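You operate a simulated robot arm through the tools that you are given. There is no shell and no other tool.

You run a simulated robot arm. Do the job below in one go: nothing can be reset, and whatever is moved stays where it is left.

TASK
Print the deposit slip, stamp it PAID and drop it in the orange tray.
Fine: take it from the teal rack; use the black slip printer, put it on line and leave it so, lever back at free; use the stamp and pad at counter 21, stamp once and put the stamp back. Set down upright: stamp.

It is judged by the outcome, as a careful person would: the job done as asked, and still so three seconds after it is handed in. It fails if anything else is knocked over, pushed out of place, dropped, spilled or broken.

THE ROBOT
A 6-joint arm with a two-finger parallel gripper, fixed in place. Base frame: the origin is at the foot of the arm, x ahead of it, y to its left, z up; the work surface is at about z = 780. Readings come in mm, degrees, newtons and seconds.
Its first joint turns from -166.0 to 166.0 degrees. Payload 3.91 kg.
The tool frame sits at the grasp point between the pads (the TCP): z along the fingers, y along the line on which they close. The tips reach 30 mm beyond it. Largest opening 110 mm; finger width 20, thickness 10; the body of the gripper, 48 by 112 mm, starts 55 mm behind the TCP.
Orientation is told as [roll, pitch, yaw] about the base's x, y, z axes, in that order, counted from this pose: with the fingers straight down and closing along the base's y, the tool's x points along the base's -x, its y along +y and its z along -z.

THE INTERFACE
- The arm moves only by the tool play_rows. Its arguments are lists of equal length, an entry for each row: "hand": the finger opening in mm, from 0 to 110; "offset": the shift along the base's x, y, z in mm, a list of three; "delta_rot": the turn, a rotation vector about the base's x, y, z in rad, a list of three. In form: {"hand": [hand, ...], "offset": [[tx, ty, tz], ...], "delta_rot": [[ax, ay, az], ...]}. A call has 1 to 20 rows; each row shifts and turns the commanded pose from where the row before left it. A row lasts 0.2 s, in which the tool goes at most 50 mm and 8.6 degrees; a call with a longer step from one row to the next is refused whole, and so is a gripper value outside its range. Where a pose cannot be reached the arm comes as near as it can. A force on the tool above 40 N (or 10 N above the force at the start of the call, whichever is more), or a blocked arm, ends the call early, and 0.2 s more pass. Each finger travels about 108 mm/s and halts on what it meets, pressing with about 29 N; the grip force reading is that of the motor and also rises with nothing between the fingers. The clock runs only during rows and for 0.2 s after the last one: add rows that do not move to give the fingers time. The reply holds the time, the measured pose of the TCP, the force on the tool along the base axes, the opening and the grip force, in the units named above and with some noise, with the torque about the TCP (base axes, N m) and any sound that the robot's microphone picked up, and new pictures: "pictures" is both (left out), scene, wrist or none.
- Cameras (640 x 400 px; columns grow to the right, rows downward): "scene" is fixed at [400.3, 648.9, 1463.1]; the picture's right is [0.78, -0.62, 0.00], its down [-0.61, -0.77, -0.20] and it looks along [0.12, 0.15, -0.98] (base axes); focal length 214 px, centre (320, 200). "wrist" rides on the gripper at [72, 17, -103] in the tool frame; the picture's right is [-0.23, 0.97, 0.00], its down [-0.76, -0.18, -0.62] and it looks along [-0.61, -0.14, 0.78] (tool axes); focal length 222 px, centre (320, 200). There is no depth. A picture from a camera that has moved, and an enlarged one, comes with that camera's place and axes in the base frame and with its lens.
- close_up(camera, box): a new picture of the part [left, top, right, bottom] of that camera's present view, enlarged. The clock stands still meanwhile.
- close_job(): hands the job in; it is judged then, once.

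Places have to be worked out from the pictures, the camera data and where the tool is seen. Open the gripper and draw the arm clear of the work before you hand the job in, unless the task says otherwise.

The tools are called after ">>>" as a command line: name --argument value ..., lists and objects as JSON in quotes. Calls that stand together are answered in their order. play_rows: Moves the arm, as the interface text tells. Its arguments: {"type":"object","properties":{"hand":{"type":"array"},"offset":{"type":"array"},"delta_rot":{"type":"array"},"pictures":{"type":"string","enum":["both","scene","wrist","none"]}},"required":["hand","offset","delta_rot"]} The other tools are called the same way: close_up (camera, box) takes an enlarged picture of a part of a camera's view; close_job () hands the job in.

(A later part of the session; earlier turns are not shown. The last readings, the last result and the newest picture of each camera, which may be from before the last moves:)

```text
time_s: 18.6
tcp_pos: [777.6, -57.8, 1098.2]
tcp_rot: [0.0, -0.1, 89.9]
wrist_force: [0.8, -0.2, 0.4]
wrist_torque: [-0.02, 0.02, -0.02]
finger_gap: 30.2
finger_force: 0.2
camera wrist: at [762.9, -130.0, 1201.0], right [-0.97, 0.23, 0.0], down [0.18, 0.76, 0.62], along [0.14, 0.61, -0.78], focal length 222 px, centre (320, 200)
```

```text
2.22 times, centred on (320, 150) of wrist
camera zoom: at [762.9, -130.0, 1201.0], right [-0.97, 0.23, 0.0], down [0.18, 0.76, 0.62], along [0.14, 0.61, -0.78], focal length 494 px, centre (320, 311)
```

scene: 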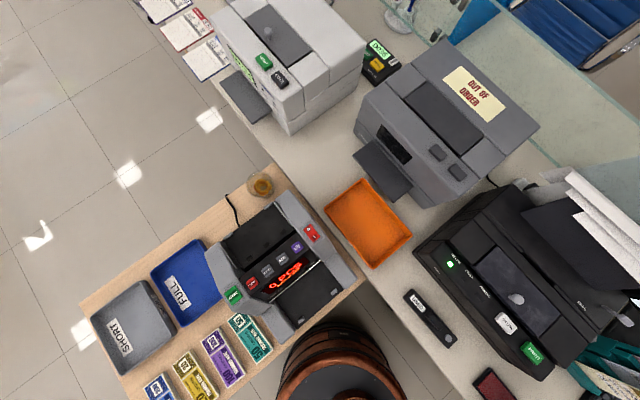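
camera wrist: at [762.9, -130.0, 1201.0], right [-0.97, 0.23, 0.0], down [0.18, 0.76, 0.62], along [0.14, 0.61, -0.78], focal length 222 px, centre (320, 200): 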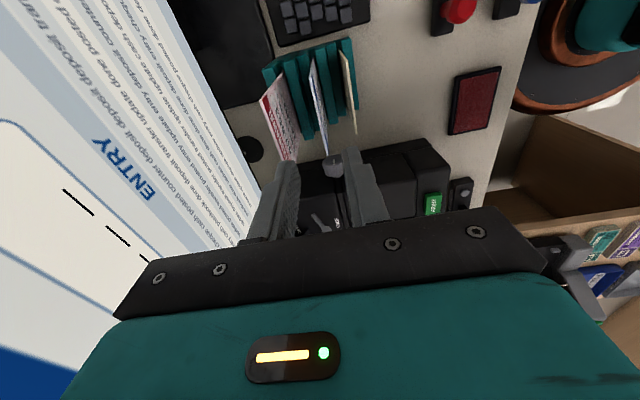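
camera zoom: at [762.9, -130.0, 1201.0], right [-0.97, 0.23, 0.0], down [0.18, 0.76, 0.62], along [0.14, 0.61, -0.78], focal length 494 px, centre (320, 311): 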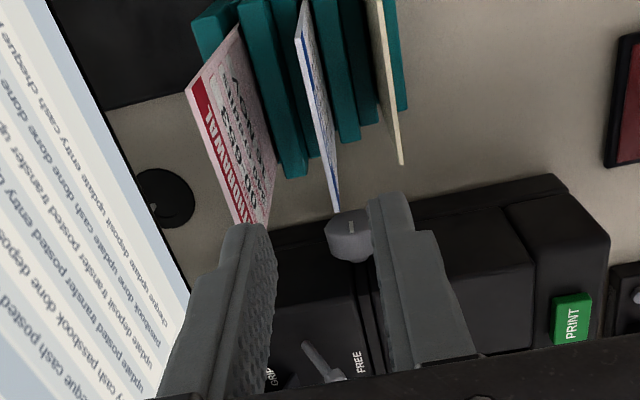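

The deposit slip's top edge is centred at about (779,-58), z≈985, between the fingers. I'll descend partway and check clearance.

>>> play_rows --hand '[32, 32, 32, 32]' --offset '[[1.0, 0, -30], [0, 0, -30], [0, 0, -20], [0, 0, 0]]' --delta_rot '[[0, 0, 0], [0, 0, 0], [0, 0, 0], [0, 0, 0]]' --pictures "wrist"

>>> close_up --camera "wrist" --box '[230, 20, 410, 240]'

>>> close_up --camera "scene" --box '[540, 300, 640, 400]'

```text
time_s: 19.6
tcp_pos: [778.9, -56.8, 1016.5]
tcp_rot: [0.0, -0.1, 90.0]
wrist_force: [-0.6, 0.0, -0.1]
wrist_torque: [-0.03, -0.03, 0.01]
finger_gap: 32.2
finger_force: 0.1
camera wrist: at [763.4, -129.3, 1121.0], right [-0.97, 0.23, 0.0], down [0.18, 0.76, 0.62], along [0.14, 0.61, -0.78], focal length 222 px, centre (320, 200)
```

wrist: 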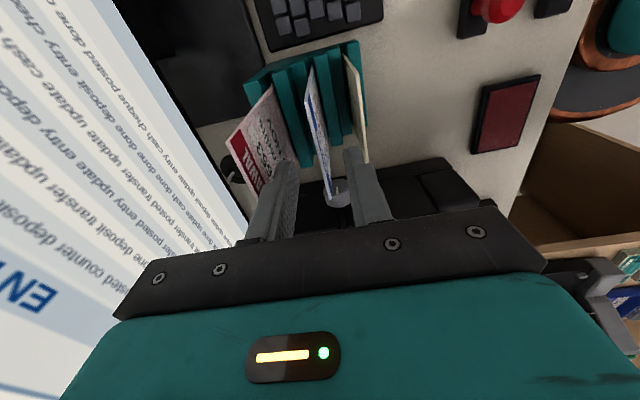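

```text
1.82 times, centred on (320, 130) of wrist
camera zoom: at [763.4, -129.3, 1121.0], right [-0.97, 0.23, 0.0], down [0.18, 0.76, 0.62], along [0.14, 0.61, -0.78], focal length 404 px, centre (320, 327)
```

zoom: 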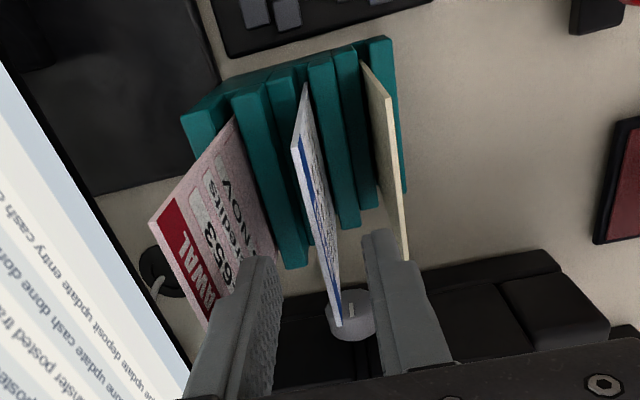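

```text
4.00 times, centred on (590, 350) of scene
camera zoom: at [400.3, 648.9, 1463.1], right [0.78, -0.62, 0.0], down [-0.61, -0.77, -0.2], along [0.12, 0.15, -0.98], focal length 858 px, centre (-760, -400)
```

zoom: 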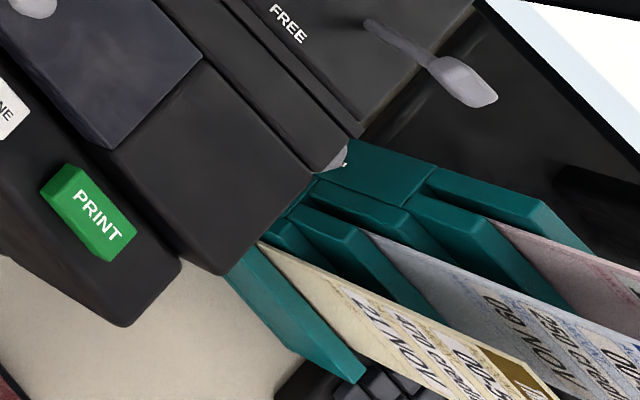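

The slip is vertical, centred between the fingers with clear gaps to its neighbours. I'll descend so the pads overlap the top ~27 mm and close.

>>> play_rows --hand '[32, 32, 32, 0, 0, 0, 0]' --offset '[[0, -1, -14], [0, 0, -14], [0, 0, 0], [0, 0, 0], [0, 0, 0], [0, 0, 0], [0, 0, 0]]' --delta_rot '[[0, 0, 0], [0, 0, 0], [0, 0, 0], [0, 0, 0], [0, 0, 0], [0, 0, 0], [0, 0, 0]]' --pictures "wrist"

>>> close_up --camera "wrist" --box '[210, 40, 420, 240]'

```text
time_s: 21.2
tcp_pos: [779.2, -57.4, 989.0]
tcp_rot: [0.1, 0.0, 90.0]
wrist_force: [-0.3, 0.5, 0.1]
wrist_torque: [0.01, 0.03, 0.02]
finger_gap: 0.6
finger_force: 29.2
camera wrist: at [763.1, -130.0, 1092.6], right [-0.97, 0.23, 0.0], down [0.18, 0.76, 0.62], along [0.14, 0.61, -0.78], focal length 222 px, centre (320, 200)
```

wrist: 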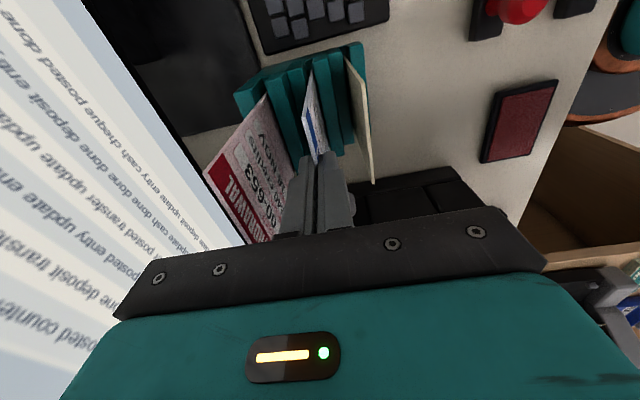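

```text
2.00 times, centred on (315, 140) of wrist
camera zoom: at [763.1, -130.0, 1092.6], right [-0.97, 0.23, 0.0], down [0.18, 0.76, 0.62], along [0.14, 0.61, -0.78], focal length 444 px, centre (330, 320)
```

zoom: 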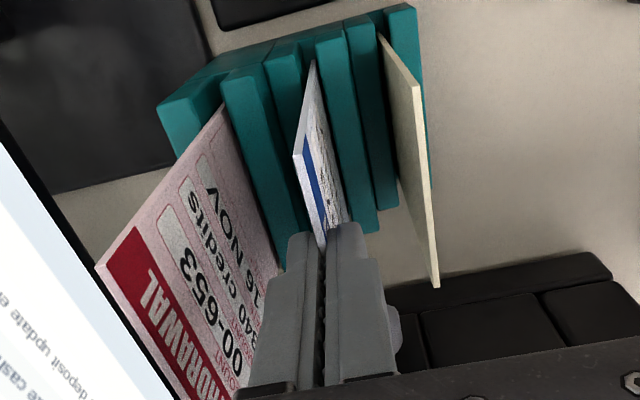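

The gap reads 0.6 mm, so I'm holding a thin slip. I'll lift straight up, first gently.

>>> play_rows --hand '[0, 0, 0, 0, 0, 0, 0]' --offset '[[0, 0, 10], [0, 0, 20], [0, 0, 30], [0, 0, 35], [0, 0, 40], [0, 0, 35], [0, 0, 0]]' --delta_rot '[[0, 0, 0], [0, 0, 0], [0, 0, 0], [0, 0, 0], [0, 0, 0], [0, 0, 0], [0, 0, 0]]'

>>> close_up --camera "wrist" --box '[210, 20, 420, 240]'

>>> close_up --camera "scene" --box '[540, 300, 640, 400]'

```text
time_s: 22.8
tcp_pos: [779.8, -58.0, 1158.9]
tcp_rot: [0.1, 0.0, 90.0]
wrist_force: [0.0, -0.5, 0.4]
wrist_torque: [-0.04, 0.01, 0.0]
finger_gap: 0.8
finger_force: 29.1
camera wrist: at [762.9, -130.0, 1262.0], right [-0.97, 0.23, 0.0], down [0.18, 0.76, 0.62], along [0.14, 0.61, -0.78], focal length 222 px, centre (320, 200)
```

scene: 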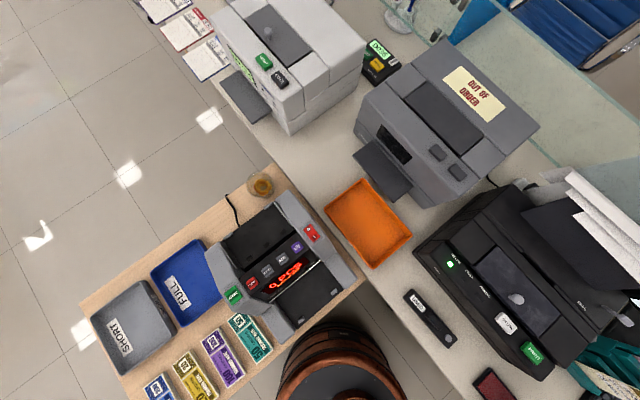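
wrist: 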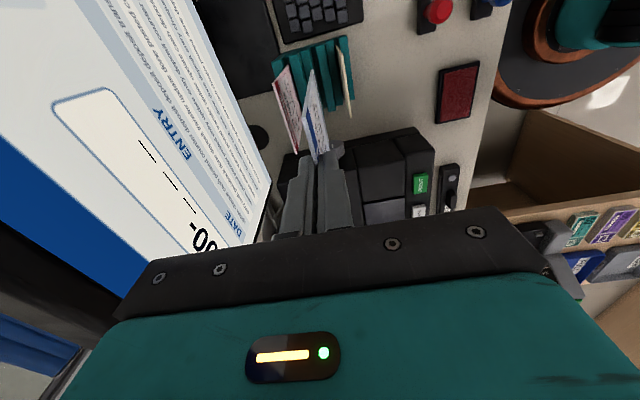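

```text
1.82 times, centred on (315, 130) of wrist
camera zoom: at [762.9, -130.0, 1262.0], right [-0.97, 0.23, 0.0], down [0.18, 0.76, 0.62], along [0.14, 0.61, -0.78], focal length 404 px, centre (329, 327)
```

zoom: 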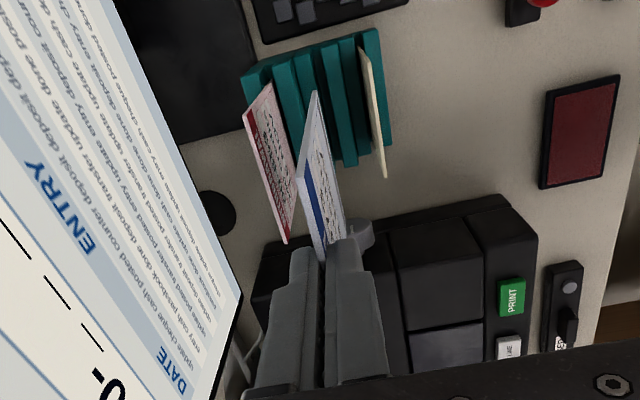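

```text
4.00 times, centred on (590, 350) of scene
camera zoom: at [400.3, 648.9, 1463.1], right [0.78, -0.62, 0.0], down [-0.61, -0.77, -0.2], along [0.12, 0.15, -0.98], focal length 858 px, centre (-760, -400)
```

zoom: 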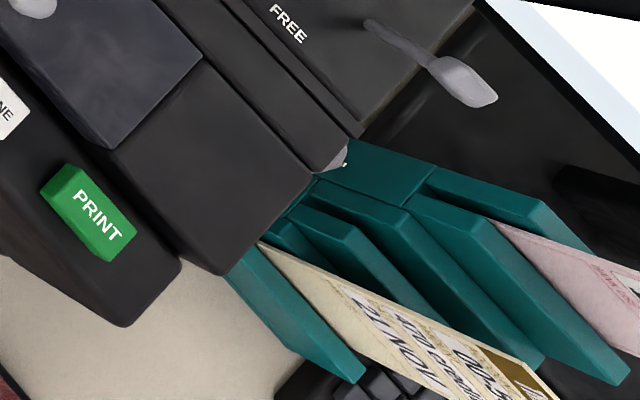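

The deposit slip is held vertically (about 78 × 137 mm, bottom about 140 mm below the TCP), and the other slips are undisturbed. I'll carry it at this height to above the printer slot.

>>> play_rows --hand '[0, 0, 0, 0, 0, 0, 0, 0, 0, 0]' --offset '[[0, 20, 0], [0, 38, 0], [0, 38, 0], [0, 38, 0], [0, 38, 0], [0, 38, 0], [0, 38, 0], [0, 38, 0], [0, 38, 0], [0, 0, 0]]' --delta_rot '[[0, 0, 0], [0, 0, 0], [0, 0, 0], [0, 0, 0], [0, 0, 0], [0, 0, 0], [0, 0, 0], [0, 0, 0], [0, 0, 0], [0, 0, 0]]'

>>> close_up --camera "wrist" --box '[210, 20, 420, 240]'

>>> close_up --camera "scene" --box '[480, 170, 640, 320]'

```text
time_s: 25.0
tcp_pos: [779.8, 267.1, 1160.4]
tcp_rot: [0.1, -0.1, 90.1]
wrist_force: [0.6, 0.5, 0.4]
wrist_torque: [0.03, -0.01, -0.02]
finger_gap: 0.8
finger_force: 29.0
camera wrist: at [763.2, 194.0, 1263.7], right [-0.97, 0.23, 0.0], down [0.18, 0.76, 0.62], along [0.14, 0.61, -0.78], focal length 222 px, centre (320, 200)
```

scene: 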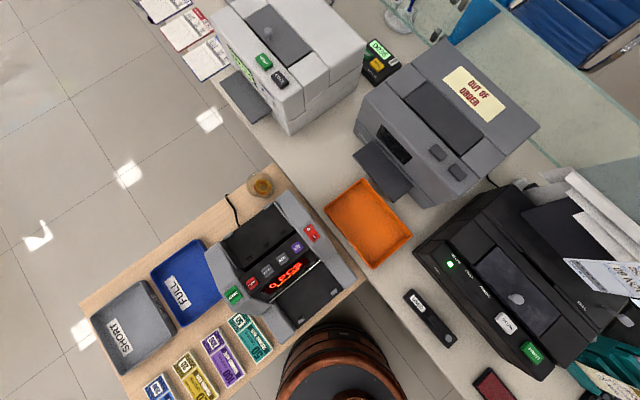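
wrist: 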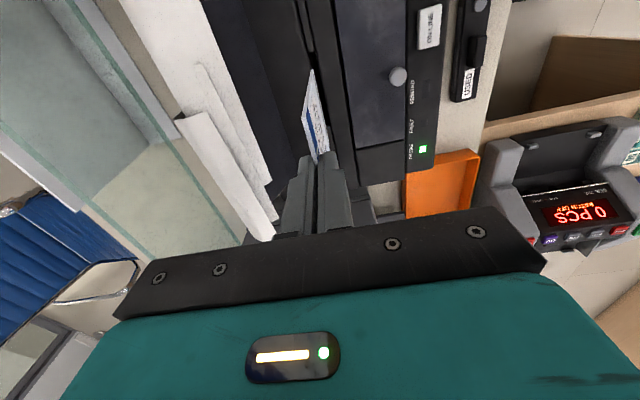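

```text
1.82 times, centred on (315, 130) of wrist
camera zoom: at [763.2, 194.0, 1263.7], right [-0.97, 0.23, 0.0], down [0.18, 0.76, 0.62], along [0.14, 0.61, -0.78], focal length 404 px, centre (329, 327)
```

zoom: 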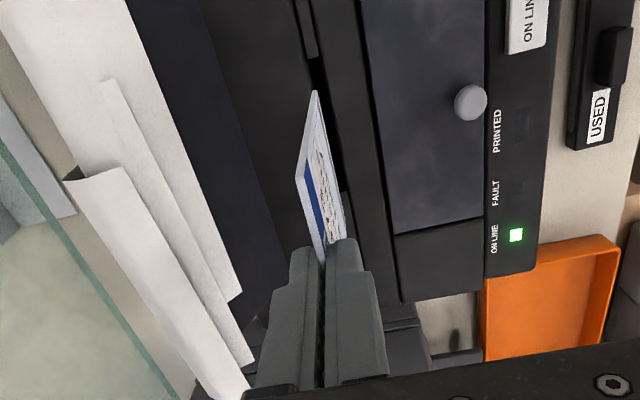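

```text
2.67 times, centred on (560, 245) of scene
camera zoom: at [400.3, 648.9, 1463.1], right [0.78, -0.62, 0.0], down [-0.61, -0.77, -0.2], along [0.12, 0.15, -0.98], focal length 572 px, centre (-320, 80)
```

zoom: 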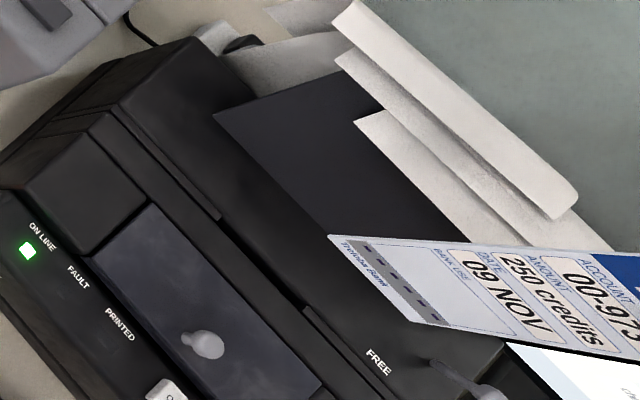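

Slip bottom is about 165 mm below TCP by the scene view. I need precise x alignment with the slot, so I'll zoom tightly on the slip's lower end and the slot.

>>> close_up --camera "wrist" --box '[285, 30, 365, 130]'

>>> close_up --camera "scene" --box '[530, 210, 620, 300]'

```text
4.00 times, centred on (325, 80) of wrist
camera zoom: at [763.2, 194.0, 1263.7], right [-0.97, 0.23, 0.0], down [0.18, 0.76, 0.62], along [0.14, 0.61, -0.78], focal length 888 px, centre (300, 680)
```

zoom: 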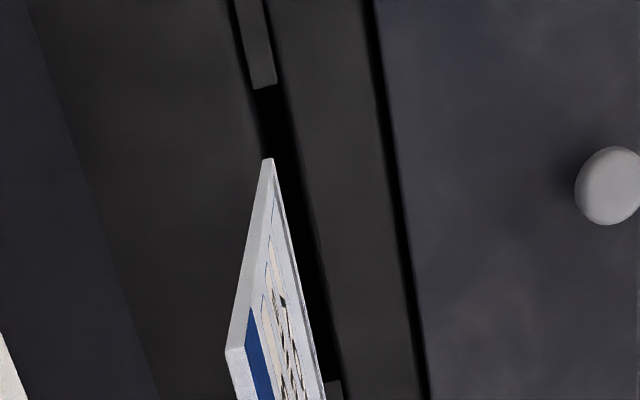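

```text
4.44 times, centred on (575, 255) of scene
camera zoom: at [400.3, 648.9, 1463.1], right [0.78, -0.62, 0.0], down [-0.61, -0.77, -0.2], along [0.12, 0.15, -0.98], focal length 953 px, centre (-813, -44)
```

zoom: 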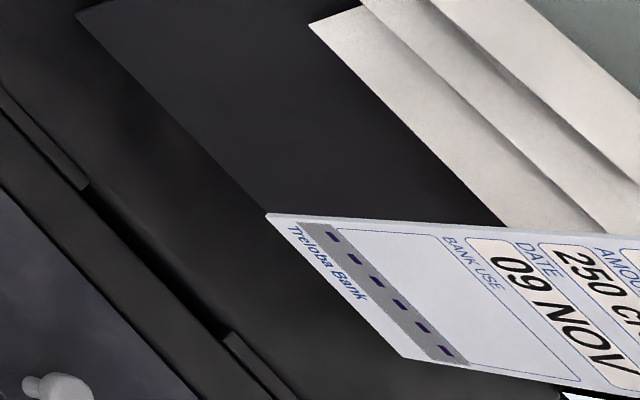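

Slip and slot are parallel and aligned within ~1 mm in x; I'll shift +2 mm in y and lower to just above the slot.

>>> play_rows --hand '[0, 0, 0, 0]' --offset '[[-0.3, 2, -25], [0, 0, -25], [0, 0, -20], [0, 0, 0]]' --delta_rot '[[0, 0, 0], [0, 0, 0], [0, 0, 0], [0, 0, 0]]' --pictures "none"

>>> close_up --camera "wrist" --box '[285, 30, 365, 130]'

>>> close_up --camera "scene" --box '[500, 200, 620, 320]'

```text
time_s: 26.0
tcp_pos: [778.9, 267.7, 1088.9]
tcp_rot: [0.1, 0.0, 90.1]
wrist_force: [0.8, 0.8, 0.6]
wrist_torque: [0.01, -0.01, -0.02]
finger_gap: 0.9
finger_force: 28.5
```

```text
4.00 times, centred on (325, 80) of wrist
camera zoom: at [763.1, 196.2, 1192.1], right [-0.97, 0.23, 0.0], down [0.18, 0.76, 0.62], along [0.14, 0.61, -0.78], focal length 888 px, centre (300, 680)
```

zoom: 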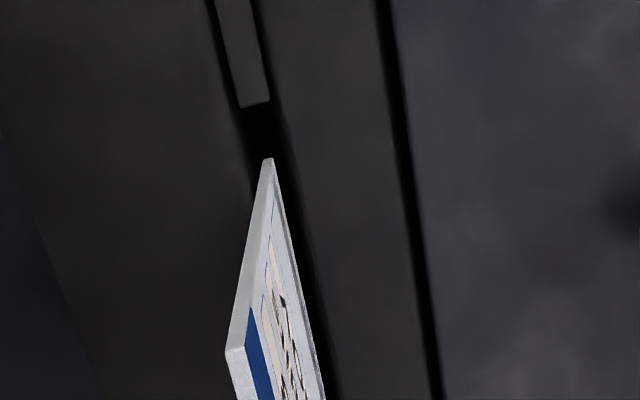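

```text
3.33 times, centred on (560, 260) of scene
camera zoom: at [400.3, 648.9, 1463.1], right [0.78, -0.62, 0.0], down [-0.61, -0.77, -0.2], along [0.12, 0.15, -0.98], focal length 715 px, centre (-480, 0)
```

zoom: 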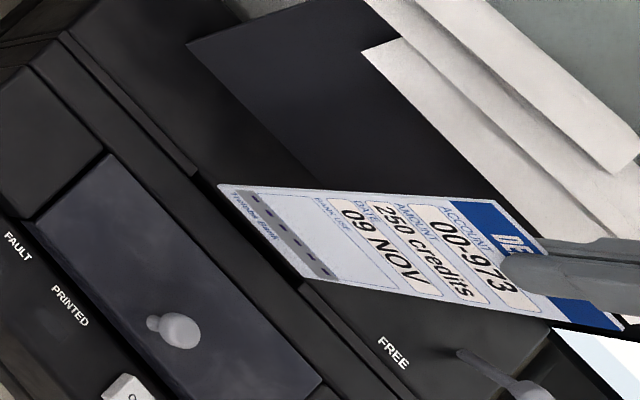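

Alignment is good in both views. I'll lower into the slot in small steps, watching force.

>>> play_rows --hand '[0, 0, 0, 0, 0, 0, 0]' --offset '[[0, 0, -8], [0, 0, -8], [0, 0, -8], [0, 0, -8], [0, 0, -8], [0, 0, -8], [0, 0, 0]]' --delta_rot '[[0, 0, 0], [0, 0, 0], [0, 0, 0], [0, 0, 0], [0, 0, 0], [0, 0, 0], [0, 0, 0]]' --pictures "none"

>>> close_up --camera "scene" --box '[500, 200, 620, 320]'

>>> close_up --camera "wrist" --box '[265, 20, 385, 170]'

```text
time_s: 27.6
tcp_pos: [778.5, 268.2, 1042.0]
tcp_rot: [0.0, 0.0, 90.0]
wrist_force: [-0.3, -1.1, 0.6]
wrist_torque: [0.0, 0.03, -0.01]
finger_gap: 0.7
finger_force: 29.1
```

```text
3.33 times, centred on (560, 260) of scene
camera zoom: at [400.3, 648.9, 1463.1], right [0.78, -0.62, 0.0], down [-0.61, -0.77, -0.2], along [0.12, 0.15, -0.98], focal length 715 px, centre (-480, 0)
```

zoom: 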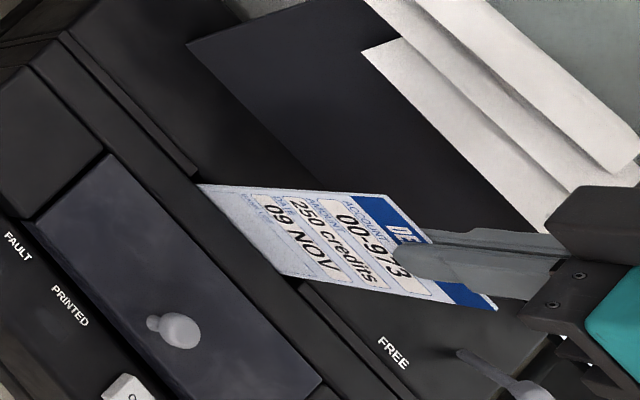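

```text
2.67 times, centred on (325, 95) of wrist
camera zoom: at [762.4, 195.8, 1144.6], right [-0.97, 0.23, 0.0], down [0.18, 0.76, 0.62], along [0.14, 0.61, -0.78], focal length 592 px, centre (307, 480)
```

zoom: 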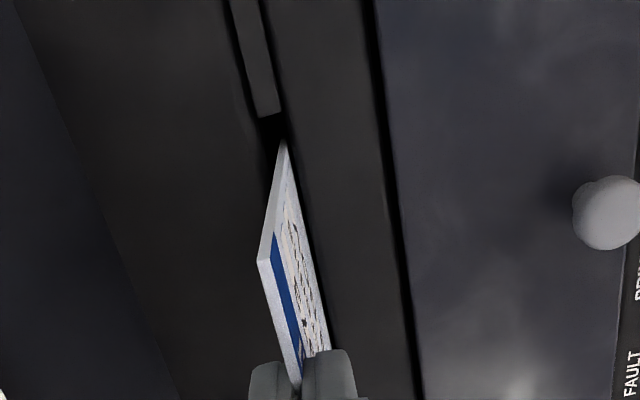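

The slip is about 37 mm into the slot with no force. I'll continue lowering.

>>> play_rows --hand '[0, 0, 0, 0, 0, 0]' --offset '[[0.3, 0, -7], [0, 0, -7], [0, 0, -7], [0, 0, -6], [0, 0, -5], [0, 0, 0]]' --delta_rot '[[0, 0, 0], [0, 0, 0], [0, 0, 0], [0, 0, 0], [0, 0, 0], [0, 0, 0]]' --pictures "none"

```text
time_s: 29.0
tcp_pos: [778.2, 269.7, 1008.9]
tcp_rot: [-0.1, 0.0, 90.0]
wrist_force: [-0.5, 0.6, 0.6]
wrist_torque: [0.01, -0.01, 0.01]
finger_gap: 0.9
finger_force: 28.9
```

>>> play_rows --hand '[0, 0, 0, 0, 0]' --offset '[[0, 0, -4], [0, 0, -4], [0, 0, -4], [0, 0, -4], [0, 0, 0]]' --delta_rot '[[0, 0, 0], [0, 0, 0], [0, 0, 0], [0, 0, 0], [0, 0, 0]]' --pictures "none"

>>> close_up --camera "scene" --box '[480, 200, 640, 360]'

```text
time_s: 30.2
tcp_pos: [779.4, 269.5, 992.9]
tcp_rot: [0.1, 0.0, 90.0]
wrist_force: [0.0, -0.3, 1.0]
wrist_torque: [0.0, -0.02, -0.02]
finger_gap: 0.9
finger_force: 28.8
```

```text
2.50 times, centred on (560, 280) of scene
camera zoom: at [400.3, 648.9, 1463.1], right [0.78, -0.62, 0.0], down [-0.61, -0.77, -0.2], along [0.12, 0.15, -0.98], focal length 536 px, centre (-280, 0)
```

zoom: 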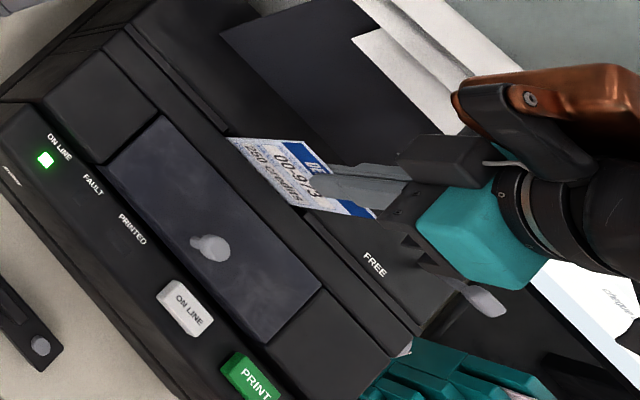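

The slip is ~87 mm in and still no contact. I'll continue gently.

>>> play_rows --hand '[0, 0, 0, 0, 0, 0]' --offset '[[0, 0, -3], [0, 0, -3], [0, 0, -3], [0, 0, -3], [0, 0, -3], [0, 0, 0]]' --delta_rot '[[0, 0, 0], [0, 0, 0], [0, 0, 0], [0, 0, 0], [0, 0, 0], [0, 0, 0]]' --pictures "none"

```text
time_s: 31.3
tcp_pos: [777.7, 268.2, 982.9]
tcp_rot: [-0.5, 0.0, 90.0]
wrist_force: [-0.2, -0.2, 14.2]
wrist_torque: [-0.18, 0.02, 0.01]
finger_gap: 1.2
finger_force: 29.0
stopped in row 5: the force on the tool passed its limit at 43 N (the readings are from after the stop); the commanded pose is now the measured one
```

The slip bottom has touched the slot floor (TCP ~982). I'll ease up 1 mm to unload, then open and see if the slip stands.

>>> play_rows --hand '[0, 0, 10, 30, 36, 36]' --offset '[[0.5, 0.5, 1.0], [0, 0, 0], [0, 0, 0], [0, 0, 0], [0, 0, 0], [0, 0, 0]]' --delta_rot '[[0.0087, 0, 0], [0, 0, 0], [0, 0, 0], [0, 0, 0], [0, 0, 0], [0, 0, 0]]'

>>> close_up --camera "scene" --box '[500, 200, 620, 320]'

>>> close_up --camera "wrist" --box '[230, 20, 410, 240]'

```text
time_s: 32.7
tcp_pos: [778.1, 268.7, 982.8]
tcp_rot: [-0.2, -0.6, 90.1]
wrist_force: [-0.2, -0.7, -0.3]
wrist_torque: [-0.04, 0.02, -0.04]
finger_gap: 35.9
finger_force: 0.0
camera wrist: at [762.9, 195.5, 1084.9], right [-0.97, 0.23, 0.0], down [0.18, 0.76, 0.63], along [0.14, 0.61, -0.78], focal length 222 px, centre (320, 200)
```

scene: 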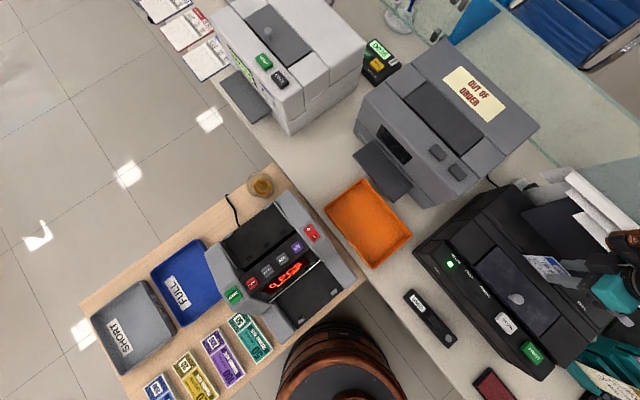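
wrist: 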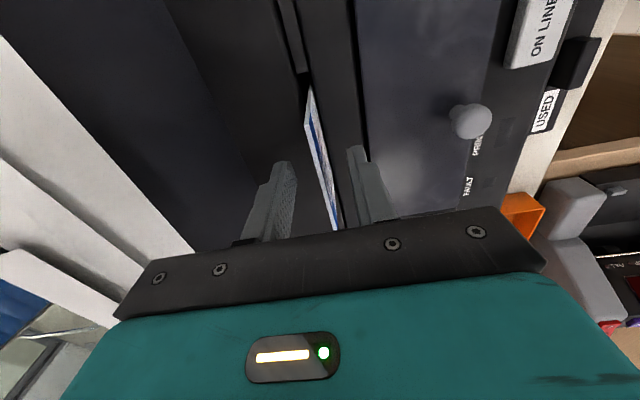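

```text
3.33 times, centred on (560, 260) of scene
camera zoom: at [400.3, 648.9, 1463.1], right [0.78, -0.62, 0.0], down [-0.61, -0.77, -0.2], along [0.12, 0.15, -0.98], focal length 715 px, centre (-480, 0)
```

zoom: 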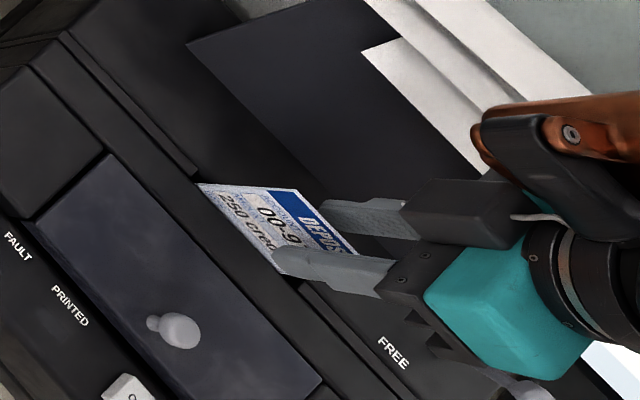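

```text
1.82 times, centred on (320, 130) of wrist
camera zoom: at [762.9, 195.5, 1084.9], right [-0.97, 0.23, 0.0], down [0.18, 0.76, 0.63], along [0.14, 0.61, -0.78], focal length 404 px, centre (320, 327)
```

zoom: 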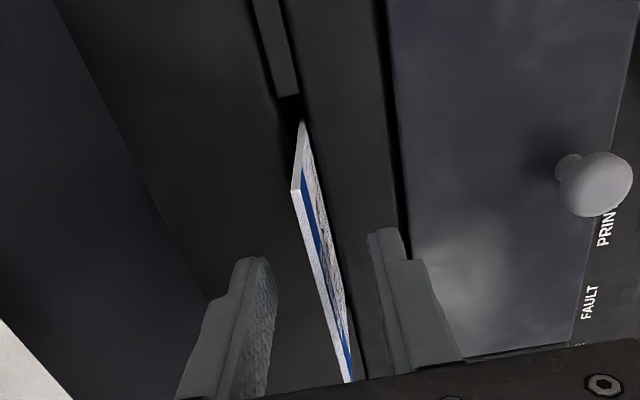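

The slip stands upright in the slot. I'll rise clear, open wide, straighten the tool and move near the lever on its FREE side to look at it.

>>> play_rows --hand '[36, 36, 36, 60, 100, 100, 100, 100, 100]' --offset '[[0, 0, 20], [0, 0, 40], [0, 0, 40], [-12, -30, 10], [-12, -30, 0], [-12, -30, 0], [-12, -30, 0], [-12, -28, 0], [0, 0, 0]]' --delta_rot '[[0, 0, 0], [0, 0, 0], [0, 0, 0], [0.0035, 0.0105, 0], [0, 0, 0], [0, 0, 0], [0, 0, 0], [0, 0, 0], [0, 0, 0]]'

>>> close_up --camera "wrist" --box '[150, 0, 420, 200]'

>>> close_up --camera "scene" --box '[500, 200, 640, 340]'

```text
time_s: 34.7
tcp_pos: [718.9, 120.3, 1093.5]
tcp_rot: [0.4, -0.9, 90.0]
wrist_force: [-0.1, -0.9, -0.5]
wrist_torque: [0.0, -0.03, 0.01]
finger_gap: 100.0
finger_force: 0.0
camera wrist: at [703.7, 47.0, 1195.4], right [-0.97, 0.23, 0.01], down [0.18, 0.75, 0.63], along [0.14, 0.62, -0.77], focal length 222 px, centre (320, 200)
```

scene: 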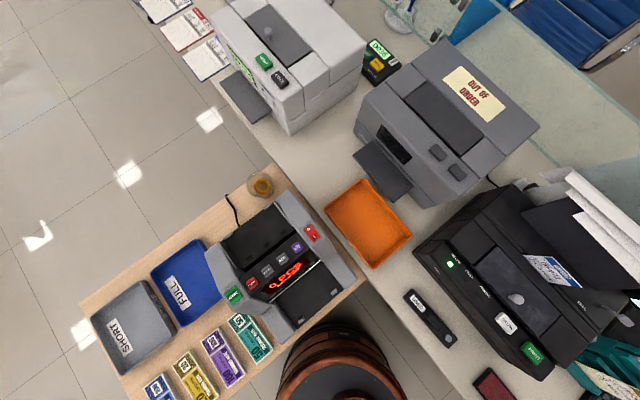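
wrist: 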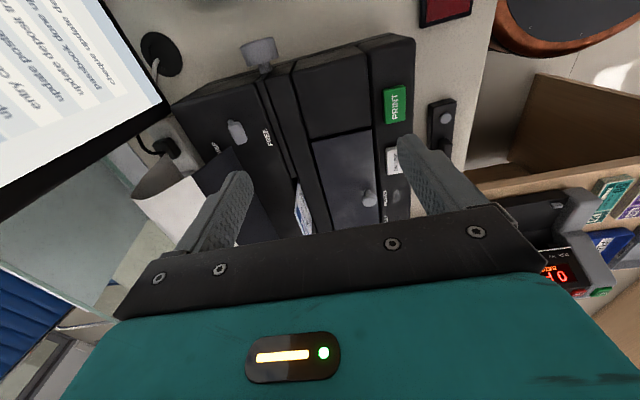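

```text
2.00 times, centred on (285, 100) of wrist
camera zoom: at [703.7, 47.0, 1195.4], right [-0.97, 0.23, 0.01], down [0.18, 0.75, 0.63], along [0.14, 0.62, -0.77], focal length 444 px, centre (390, 400)
```

zoom: 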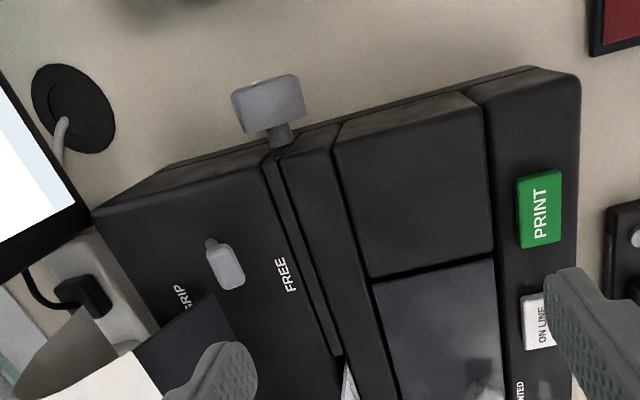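

```text
2.86 times, centred on (570, 270) of scene
camera zoom: at [400.3, 648.9, 1463.1], right [0.78, -0.62, 0.0], down [-0.61, -0.77, -0.2], along [0.12, 0.15, -0.98], focal length 613 px, centre (-394, 0)
```

zoom: 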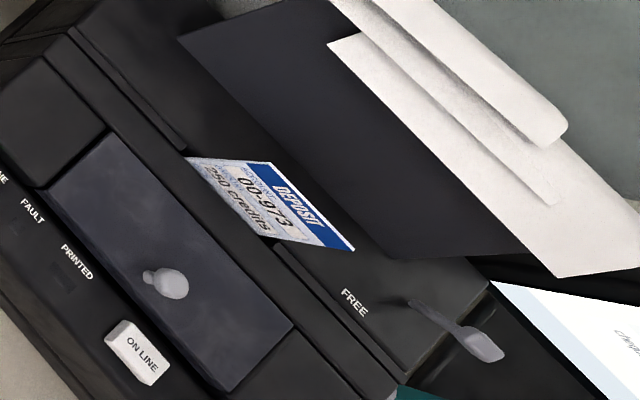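

The lever's paddle is near (806,121,965), leaning to FREE; the slip stands well. I'll correct the small tilt and lower so the +x finger's outer face sits just on the FREE side of the lever.

>>> play_rows --hand '[100, 100, 100, 100]' --offset '[[0, 0.7, -40], [0, 0, -40], [0, 0, -35], [0, 0, 0]]' --delta_rot '[[-0.0157, -0.007, 0], [0, 0, 0], [0, 0, 0], [0, 0, 0]]' --pictures "wrist"

>>> close_up --camera "scene" --box '[500, 240, 640, 380]'

>>> close_up --camera "wrist" --box '[120, 40, 340, 240]'

```text
time_s: 35.7
tcp_pos: [720.8, 121.2, 976.0]
tcp_rot: [0.1, 0.1, 90.0]
wrist_force: [-0.3, 0.4, 0.1]
wrist_torque: [-0.01, -0.01, -0.01]
finger_gap: 99.7
finger_force: 0.0
camera wrist: at [703.9, 50.2, 1080.7], right [-0.97, 0.23, 0.0], down [0.18, 0.76, 0.62], along [0.14, 0.61, -0.78], focal length 222 px, centre (320, 200)
```

wrist: 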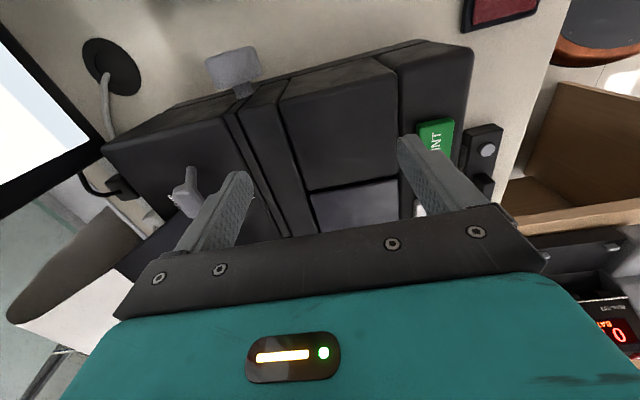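

```text
2.86 times, centred on (570, 310) of scene
camera zoom: at [400.3, 648.9, 1463.1], right [0.78, -0.62, 0.0], down [-0.61, -0.77, -0.2], along [0.12, 0.15, -0.98], focal length 613 px, centre (-394, -114)
```

zoom: 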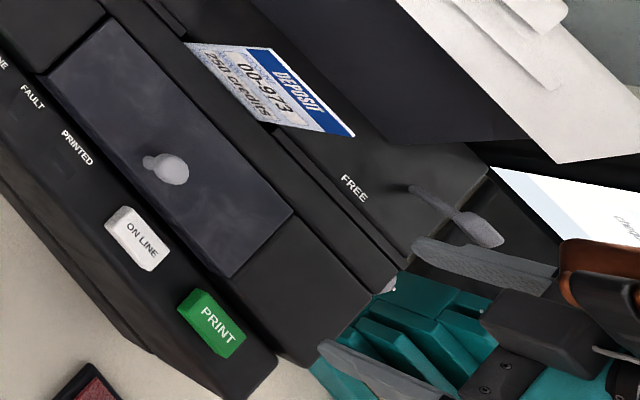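

```text
2.00 times, centred on (230, 140) of wrist
camera zoom: at [703.9, 50.2, 1080.7], right [-0.97, 0.23, 0.0], down [0.18, 0.76, 0.62], along [0.14, 0.61, -0.78], focal length 444 px, centre (500, 320)
```

zoom: 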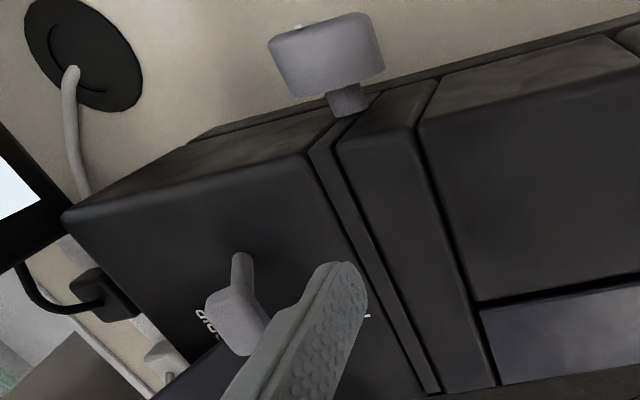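

The finger is beside the paddle on the FREE side. I'll push it toward GRIP (+x) in small steps.

>>> play_rows --hand '[100, 100, 100, 100, 100, 100, 100, 100, 100, 100]' --offset '[[6, 0, 0], [6, 0, 0], [6, 0, 0], [6, 0, 0], [6, 0, 0], [6, 0, 0], [6, 0, 0], [6, 0, 0], [6, 0, 0], [0, 0, 0]]' --delta_rot '[[0, 0, 0], [0, 0, 0], [0, 0, 0], [0, 0, 0], [0, 0, 0], [0, 0, 0], [0, 0, 0], [0, 0, 0], [0, 0, 0], [0, 0, 0]]' --pictures "wrist"

>>> close_up --camera "scene" --box '[500, 240, 640, 380]'

>>> close_up --camera "wrist" --box '[120, 40, 340, 240]'

```text
time_s: 37.9
tcp_pos: [772.1, 121.7, 978.5]
tcp_rot: [0.0, 0.1, 90.0]
wrist_force: [1.4, 3.0, 15.1]
wrist_torque: [0.05, -0.89, 0.28]
finger_gap: 100.2
finger_force: 0.3
camera wrist: at [756.9, 49.5, 1081.8], right [-0.97, 0.23, 0.0], down [0.18, 0.76, 0.62], along [0.14, 0.61, -0.78], focal length 222 px, centre (320, 200)
```

wrist: 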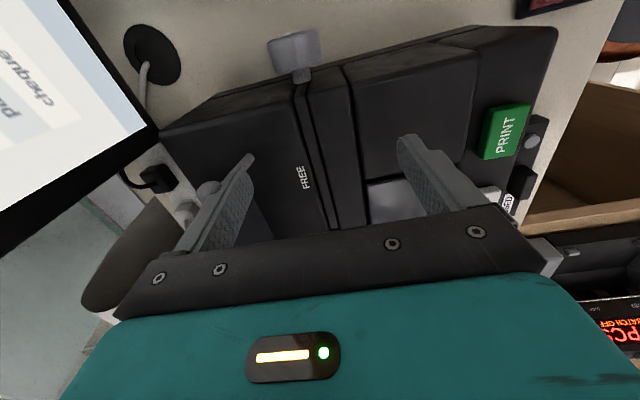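

```text
2.86 times, centred on (570, 310) of scene
camera zoom: at [400.3, 648.9, 1463.1], right [0.78, -0.62, 0.0], down [-0.61, -0.77, -0.2], along [0.12, 0.15, -0.98], focal length 613 px, centre (-394, -114)
```

zoom: 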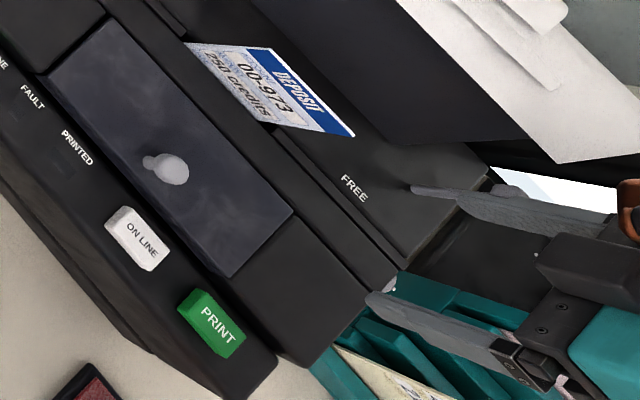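

```text
2.00 times, centred on (230, 140) of wrist
camera zoom: at [756.9, 49.5, 1081.8], right [-0.97, 0.23, 0.0], down [0.18, 0.76, 0.62], along [0.14, 0.61, -0.78], focal length 444 px, centre (500, 320)
```

zoom: 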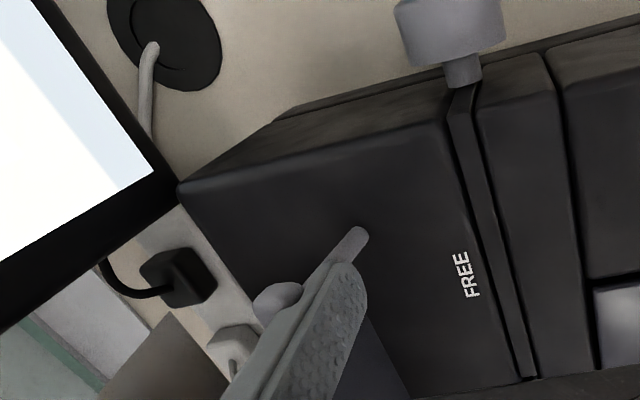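

The lever has rotated toward GRIP, but there is a 15 N upward force at the finger's outer edge. I'll hold still briefly and zoom in to understand the contact.

>>> play_rows --hand '[100]' --offset '[[0, 0, 0]]' --delta_rot '[[0, 0, 0]]' --pictures "none"

>>> close_up --camera "wrist" --box '[190, 110, 290, 210]'

>>> close_up --camera "scene" --box '[580, 280, 640, 340]'

```text
time_s: 38.3
tcp_pos: [772.8, 121.1, 978.8]
tcp_rot: [-0.1, 0.2, 90.0]
wrist_force: [0.9, 4.6, 16.2]
wrist_torque: [0.03, -1.02, 0.25]
finger_gap: 100.4
finger_force: 0.1
```

```text
4.00 times, centred on (240, 160) of wrist
camera zoom: at [756.8, 49.4, 1081.8], right [-0.97, 0.23, 0.0], down [0.18, 0.76, 0.62], along [0.14, 0.61, -0.78], focal length 888 px, centre (640, 360)
```

zoom: 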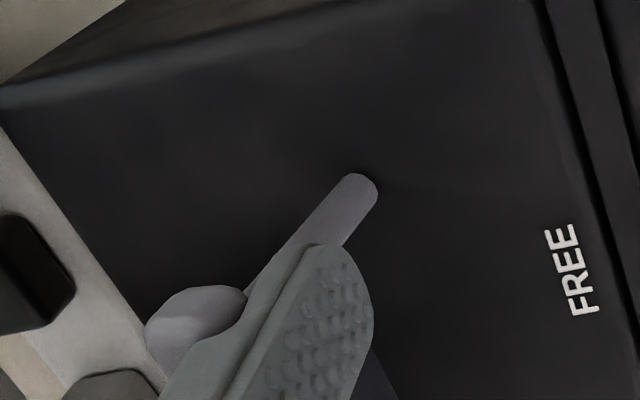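

```text
6.67 times, centred on (610, 310) of scene
camera zoom: at [400.3, 648.9, 1463.1], right [0.78, -0.62, 0.0], down [-0.61, -0.77, -0.2], along [0.12, 0.15, -0.98], focal length 1430 px, centre (-1613, -533)
```

zoom: 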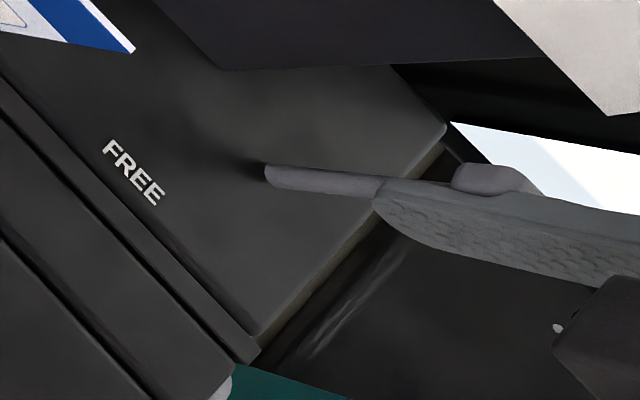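

The lever head seems to be caught under the step in the finger's outer profile. I'll back off slightly, raise ~12 mm so only the fingertip meets the lever head, and check.

>>> play_rows --hand '[100, 100, 100, 100, 100, 100]' --offset '[[-5, 0, 0], [-5, 0, 0], [0, 0, 0], [0, 0, 7], [0, 0, 6], [0, 0, 0]]' --delta_rot '[[0, 0, 0], [0, 0, 0], [0, 0, 0], [0, 0, 0], [0, 0, 0], [0, 0, 0]]' --pictures "none"

>>> close_up --camera "wrist" --box '[170, 90, 290, 210]'

>>> close_up --camera "scene" --box '[570, 270, 640, 340]'

```text
time_s: 39.7
tcp_pos: [762.8, 121.0, 990.7]
tcp_rot: [-0.1, 0.1, 90.0]
wrist_force: [-0.7, 0.7, -0.4]
wrist_torque: [0.02, -0.01, 0.01]
finger_gap: 100.0
finger_force: 0.0
```

```text
3.33 times, centred on (230, 150) of wrist
camera zoom: at [747.4, 49.2, 1093.8], right [-0.97, 0.23, 0.0], down [0.18, 0.76, 0.62], along [0.14, 0.61, -0.78], focal length 740 px, centre (620, 367)
```

zoom: 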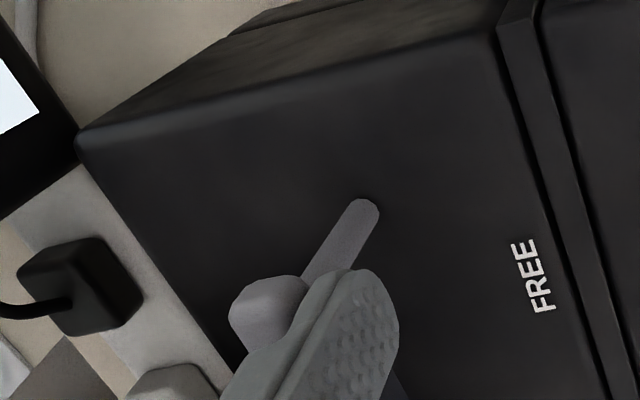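

```text
5.71 times, centred on (605, 305) of scene
camera zoom: at [400.3, 648.9, 1463.1], right [0.78, -0.62, 0.0], down [-0.61, -0.77, -0.2], along [0.12, 0.15, -0.98], focal length 1226 px, centre (-1309, -400)
```

zoom: 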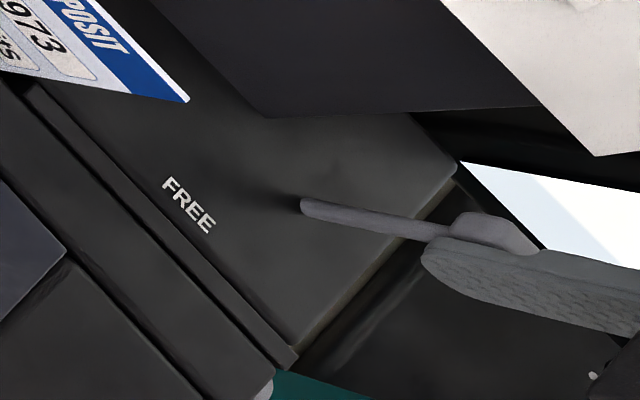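

Force is zero and the lever is now roughly upright. With the tip higher, I'll push +x again toward GRIP.

>>> play_rows --hand '[100, 100, 100, 100, 100, 100, 100]' --offset '[[5, 0, 0], [5, 0, 0], [5, 0, 0], [5, 0, 0], [4, 0, 0], [3, 0, 0], [0, 0, 0]]' --delta_rot '[[0, 0, 0], [0, 0, 0], [0, 0, 0], [0, 0, 0], [0, 0, 0], [0, 0, 0], [0, 0, 0]]' --pictures "none"

>>> close_up --camera "wrist" --box '[170, 90, 290, 210]'

>>> close_up --camera "scene" --box '[570, 270, 640, 340]'

```text
time_s: 41.3
tcp_pos: [790.2, 121.7, 991.1]
tcp_rot: [0.0, 0.1, 90.0]
wrist_force: [-15.4, -1.4, -2.8]
wrist_torque: [-0.02, 0.67, -0.02]
finger_gap: 92.1
finger_force: 0.1
```

```text
3.33 times, centred on (230, 150) of wrist
camera zoom: at [773.8, 49.4, 1094.1], right [-0.97, 0.23, 0.0], down [0.18, 0.76, 0.62], along [0.14, 0.61, -0.78], focal length 740 px, centre (620, 367)
```

zoom: 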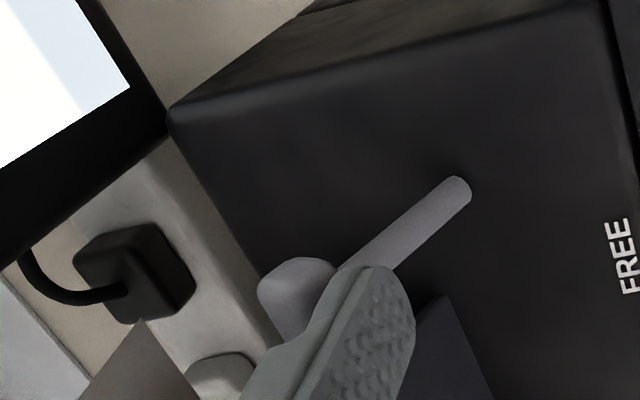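

```text
5.71 times, centred on (605, 305) of scene
camera zoom: at [400.3, 648.9, 1463.1], right [0.78, -0.62, 0.0], down [-0.61, -0.77, -0.2], along [0.12, 0.15, -0.98], focal length 1226 px, centre (-1309, -400)
```

zoom: 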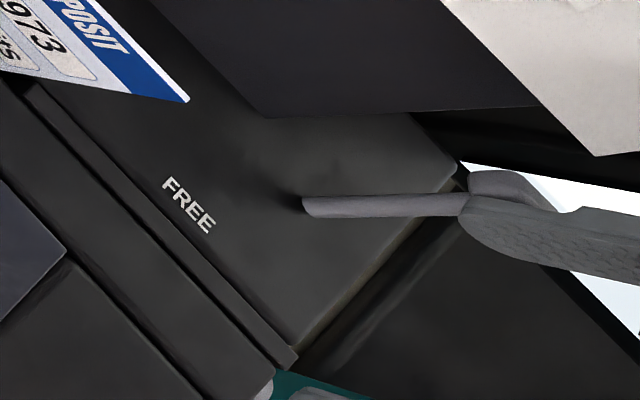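

The lever is now leaning ~29° to +x (mirror of FREE) and pushing back as if at its stop. I'll back off and check that it stays at GRIP.

>>> play_rows --hand '[100, 100, 100, 100, 100, 100, 100]' --offset '[[-10, 0, 0], [-15, 0, 0], [-15, 0, 0], [0, 0, 30], [0, 0, 40], [0, 0, 40], [0, 0, 0]]' --delta_rot '[[0, 0, 0], [0, 0, 0], [0, 0, 0], [0, 0, 0], [0, 0, 0], [0, 0, 0], [0, 0, 0]]' --pictures "wrist"

>>> close_up --camera "scene" --box '[530, 240, 640, 350]'

>>> close_up --camera "wrist" --box '[170, 60, 350, 220]'

```text
time_s: 42.9
tcp_pos: [750.1, 121.4, 1102.1]
tcp_rot: [0.0, 0.1, 90.1]
wrist_force: [-0.4, -0.3, -0.4]
wrist_torque: [0.0, 0.01, 0.01]
finger_gap: 100.0
finger_force: 0.1
camera wrist: at [734.8, 49.2, 1204.7], right [-0.97, 0.23, 0.0], down [0.18, 0.76, 0.62], along [0.14, 0.61, -0.78], focal length 222 px, centre (320, 200)
```

wrist: 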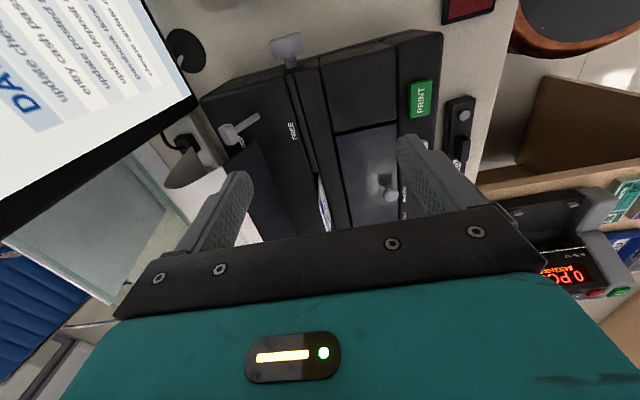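

```text
3.64 times, centred on (585, 295) of scene
camera zoom: at [400.3, 648.9, 1463.1], right [0.78, -0.62, 0.0], down [-0.61, -0.77, -0.2], along [0.12, 0.15, -0.98], focal length 780 px, centre (-644, -146)
```

zoom: 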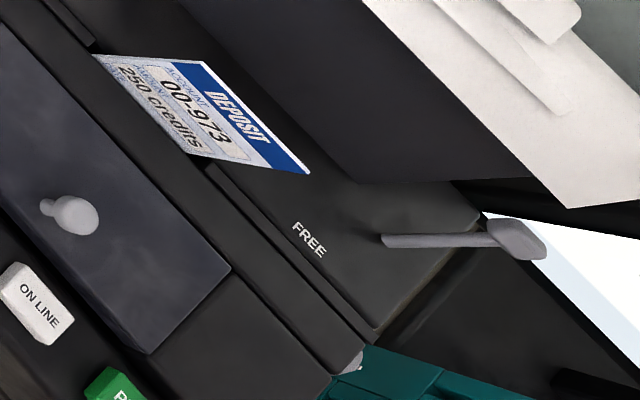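

```text
2.50 times, centred on (260, 140) of wrist
camera zoom: at [734.8, 49.2, 1204.7], right [-0.97, 0.23, 0.0], down [0.18, 0.76, 0.62], along [0.14, 0.61, -0.78], focal length 555 px, centre (470, 350)
```

zoom: 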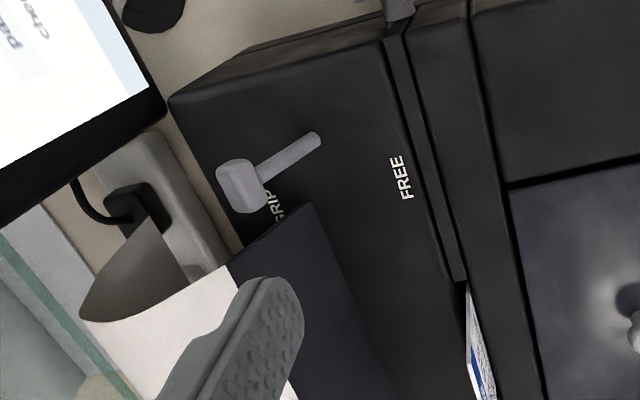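

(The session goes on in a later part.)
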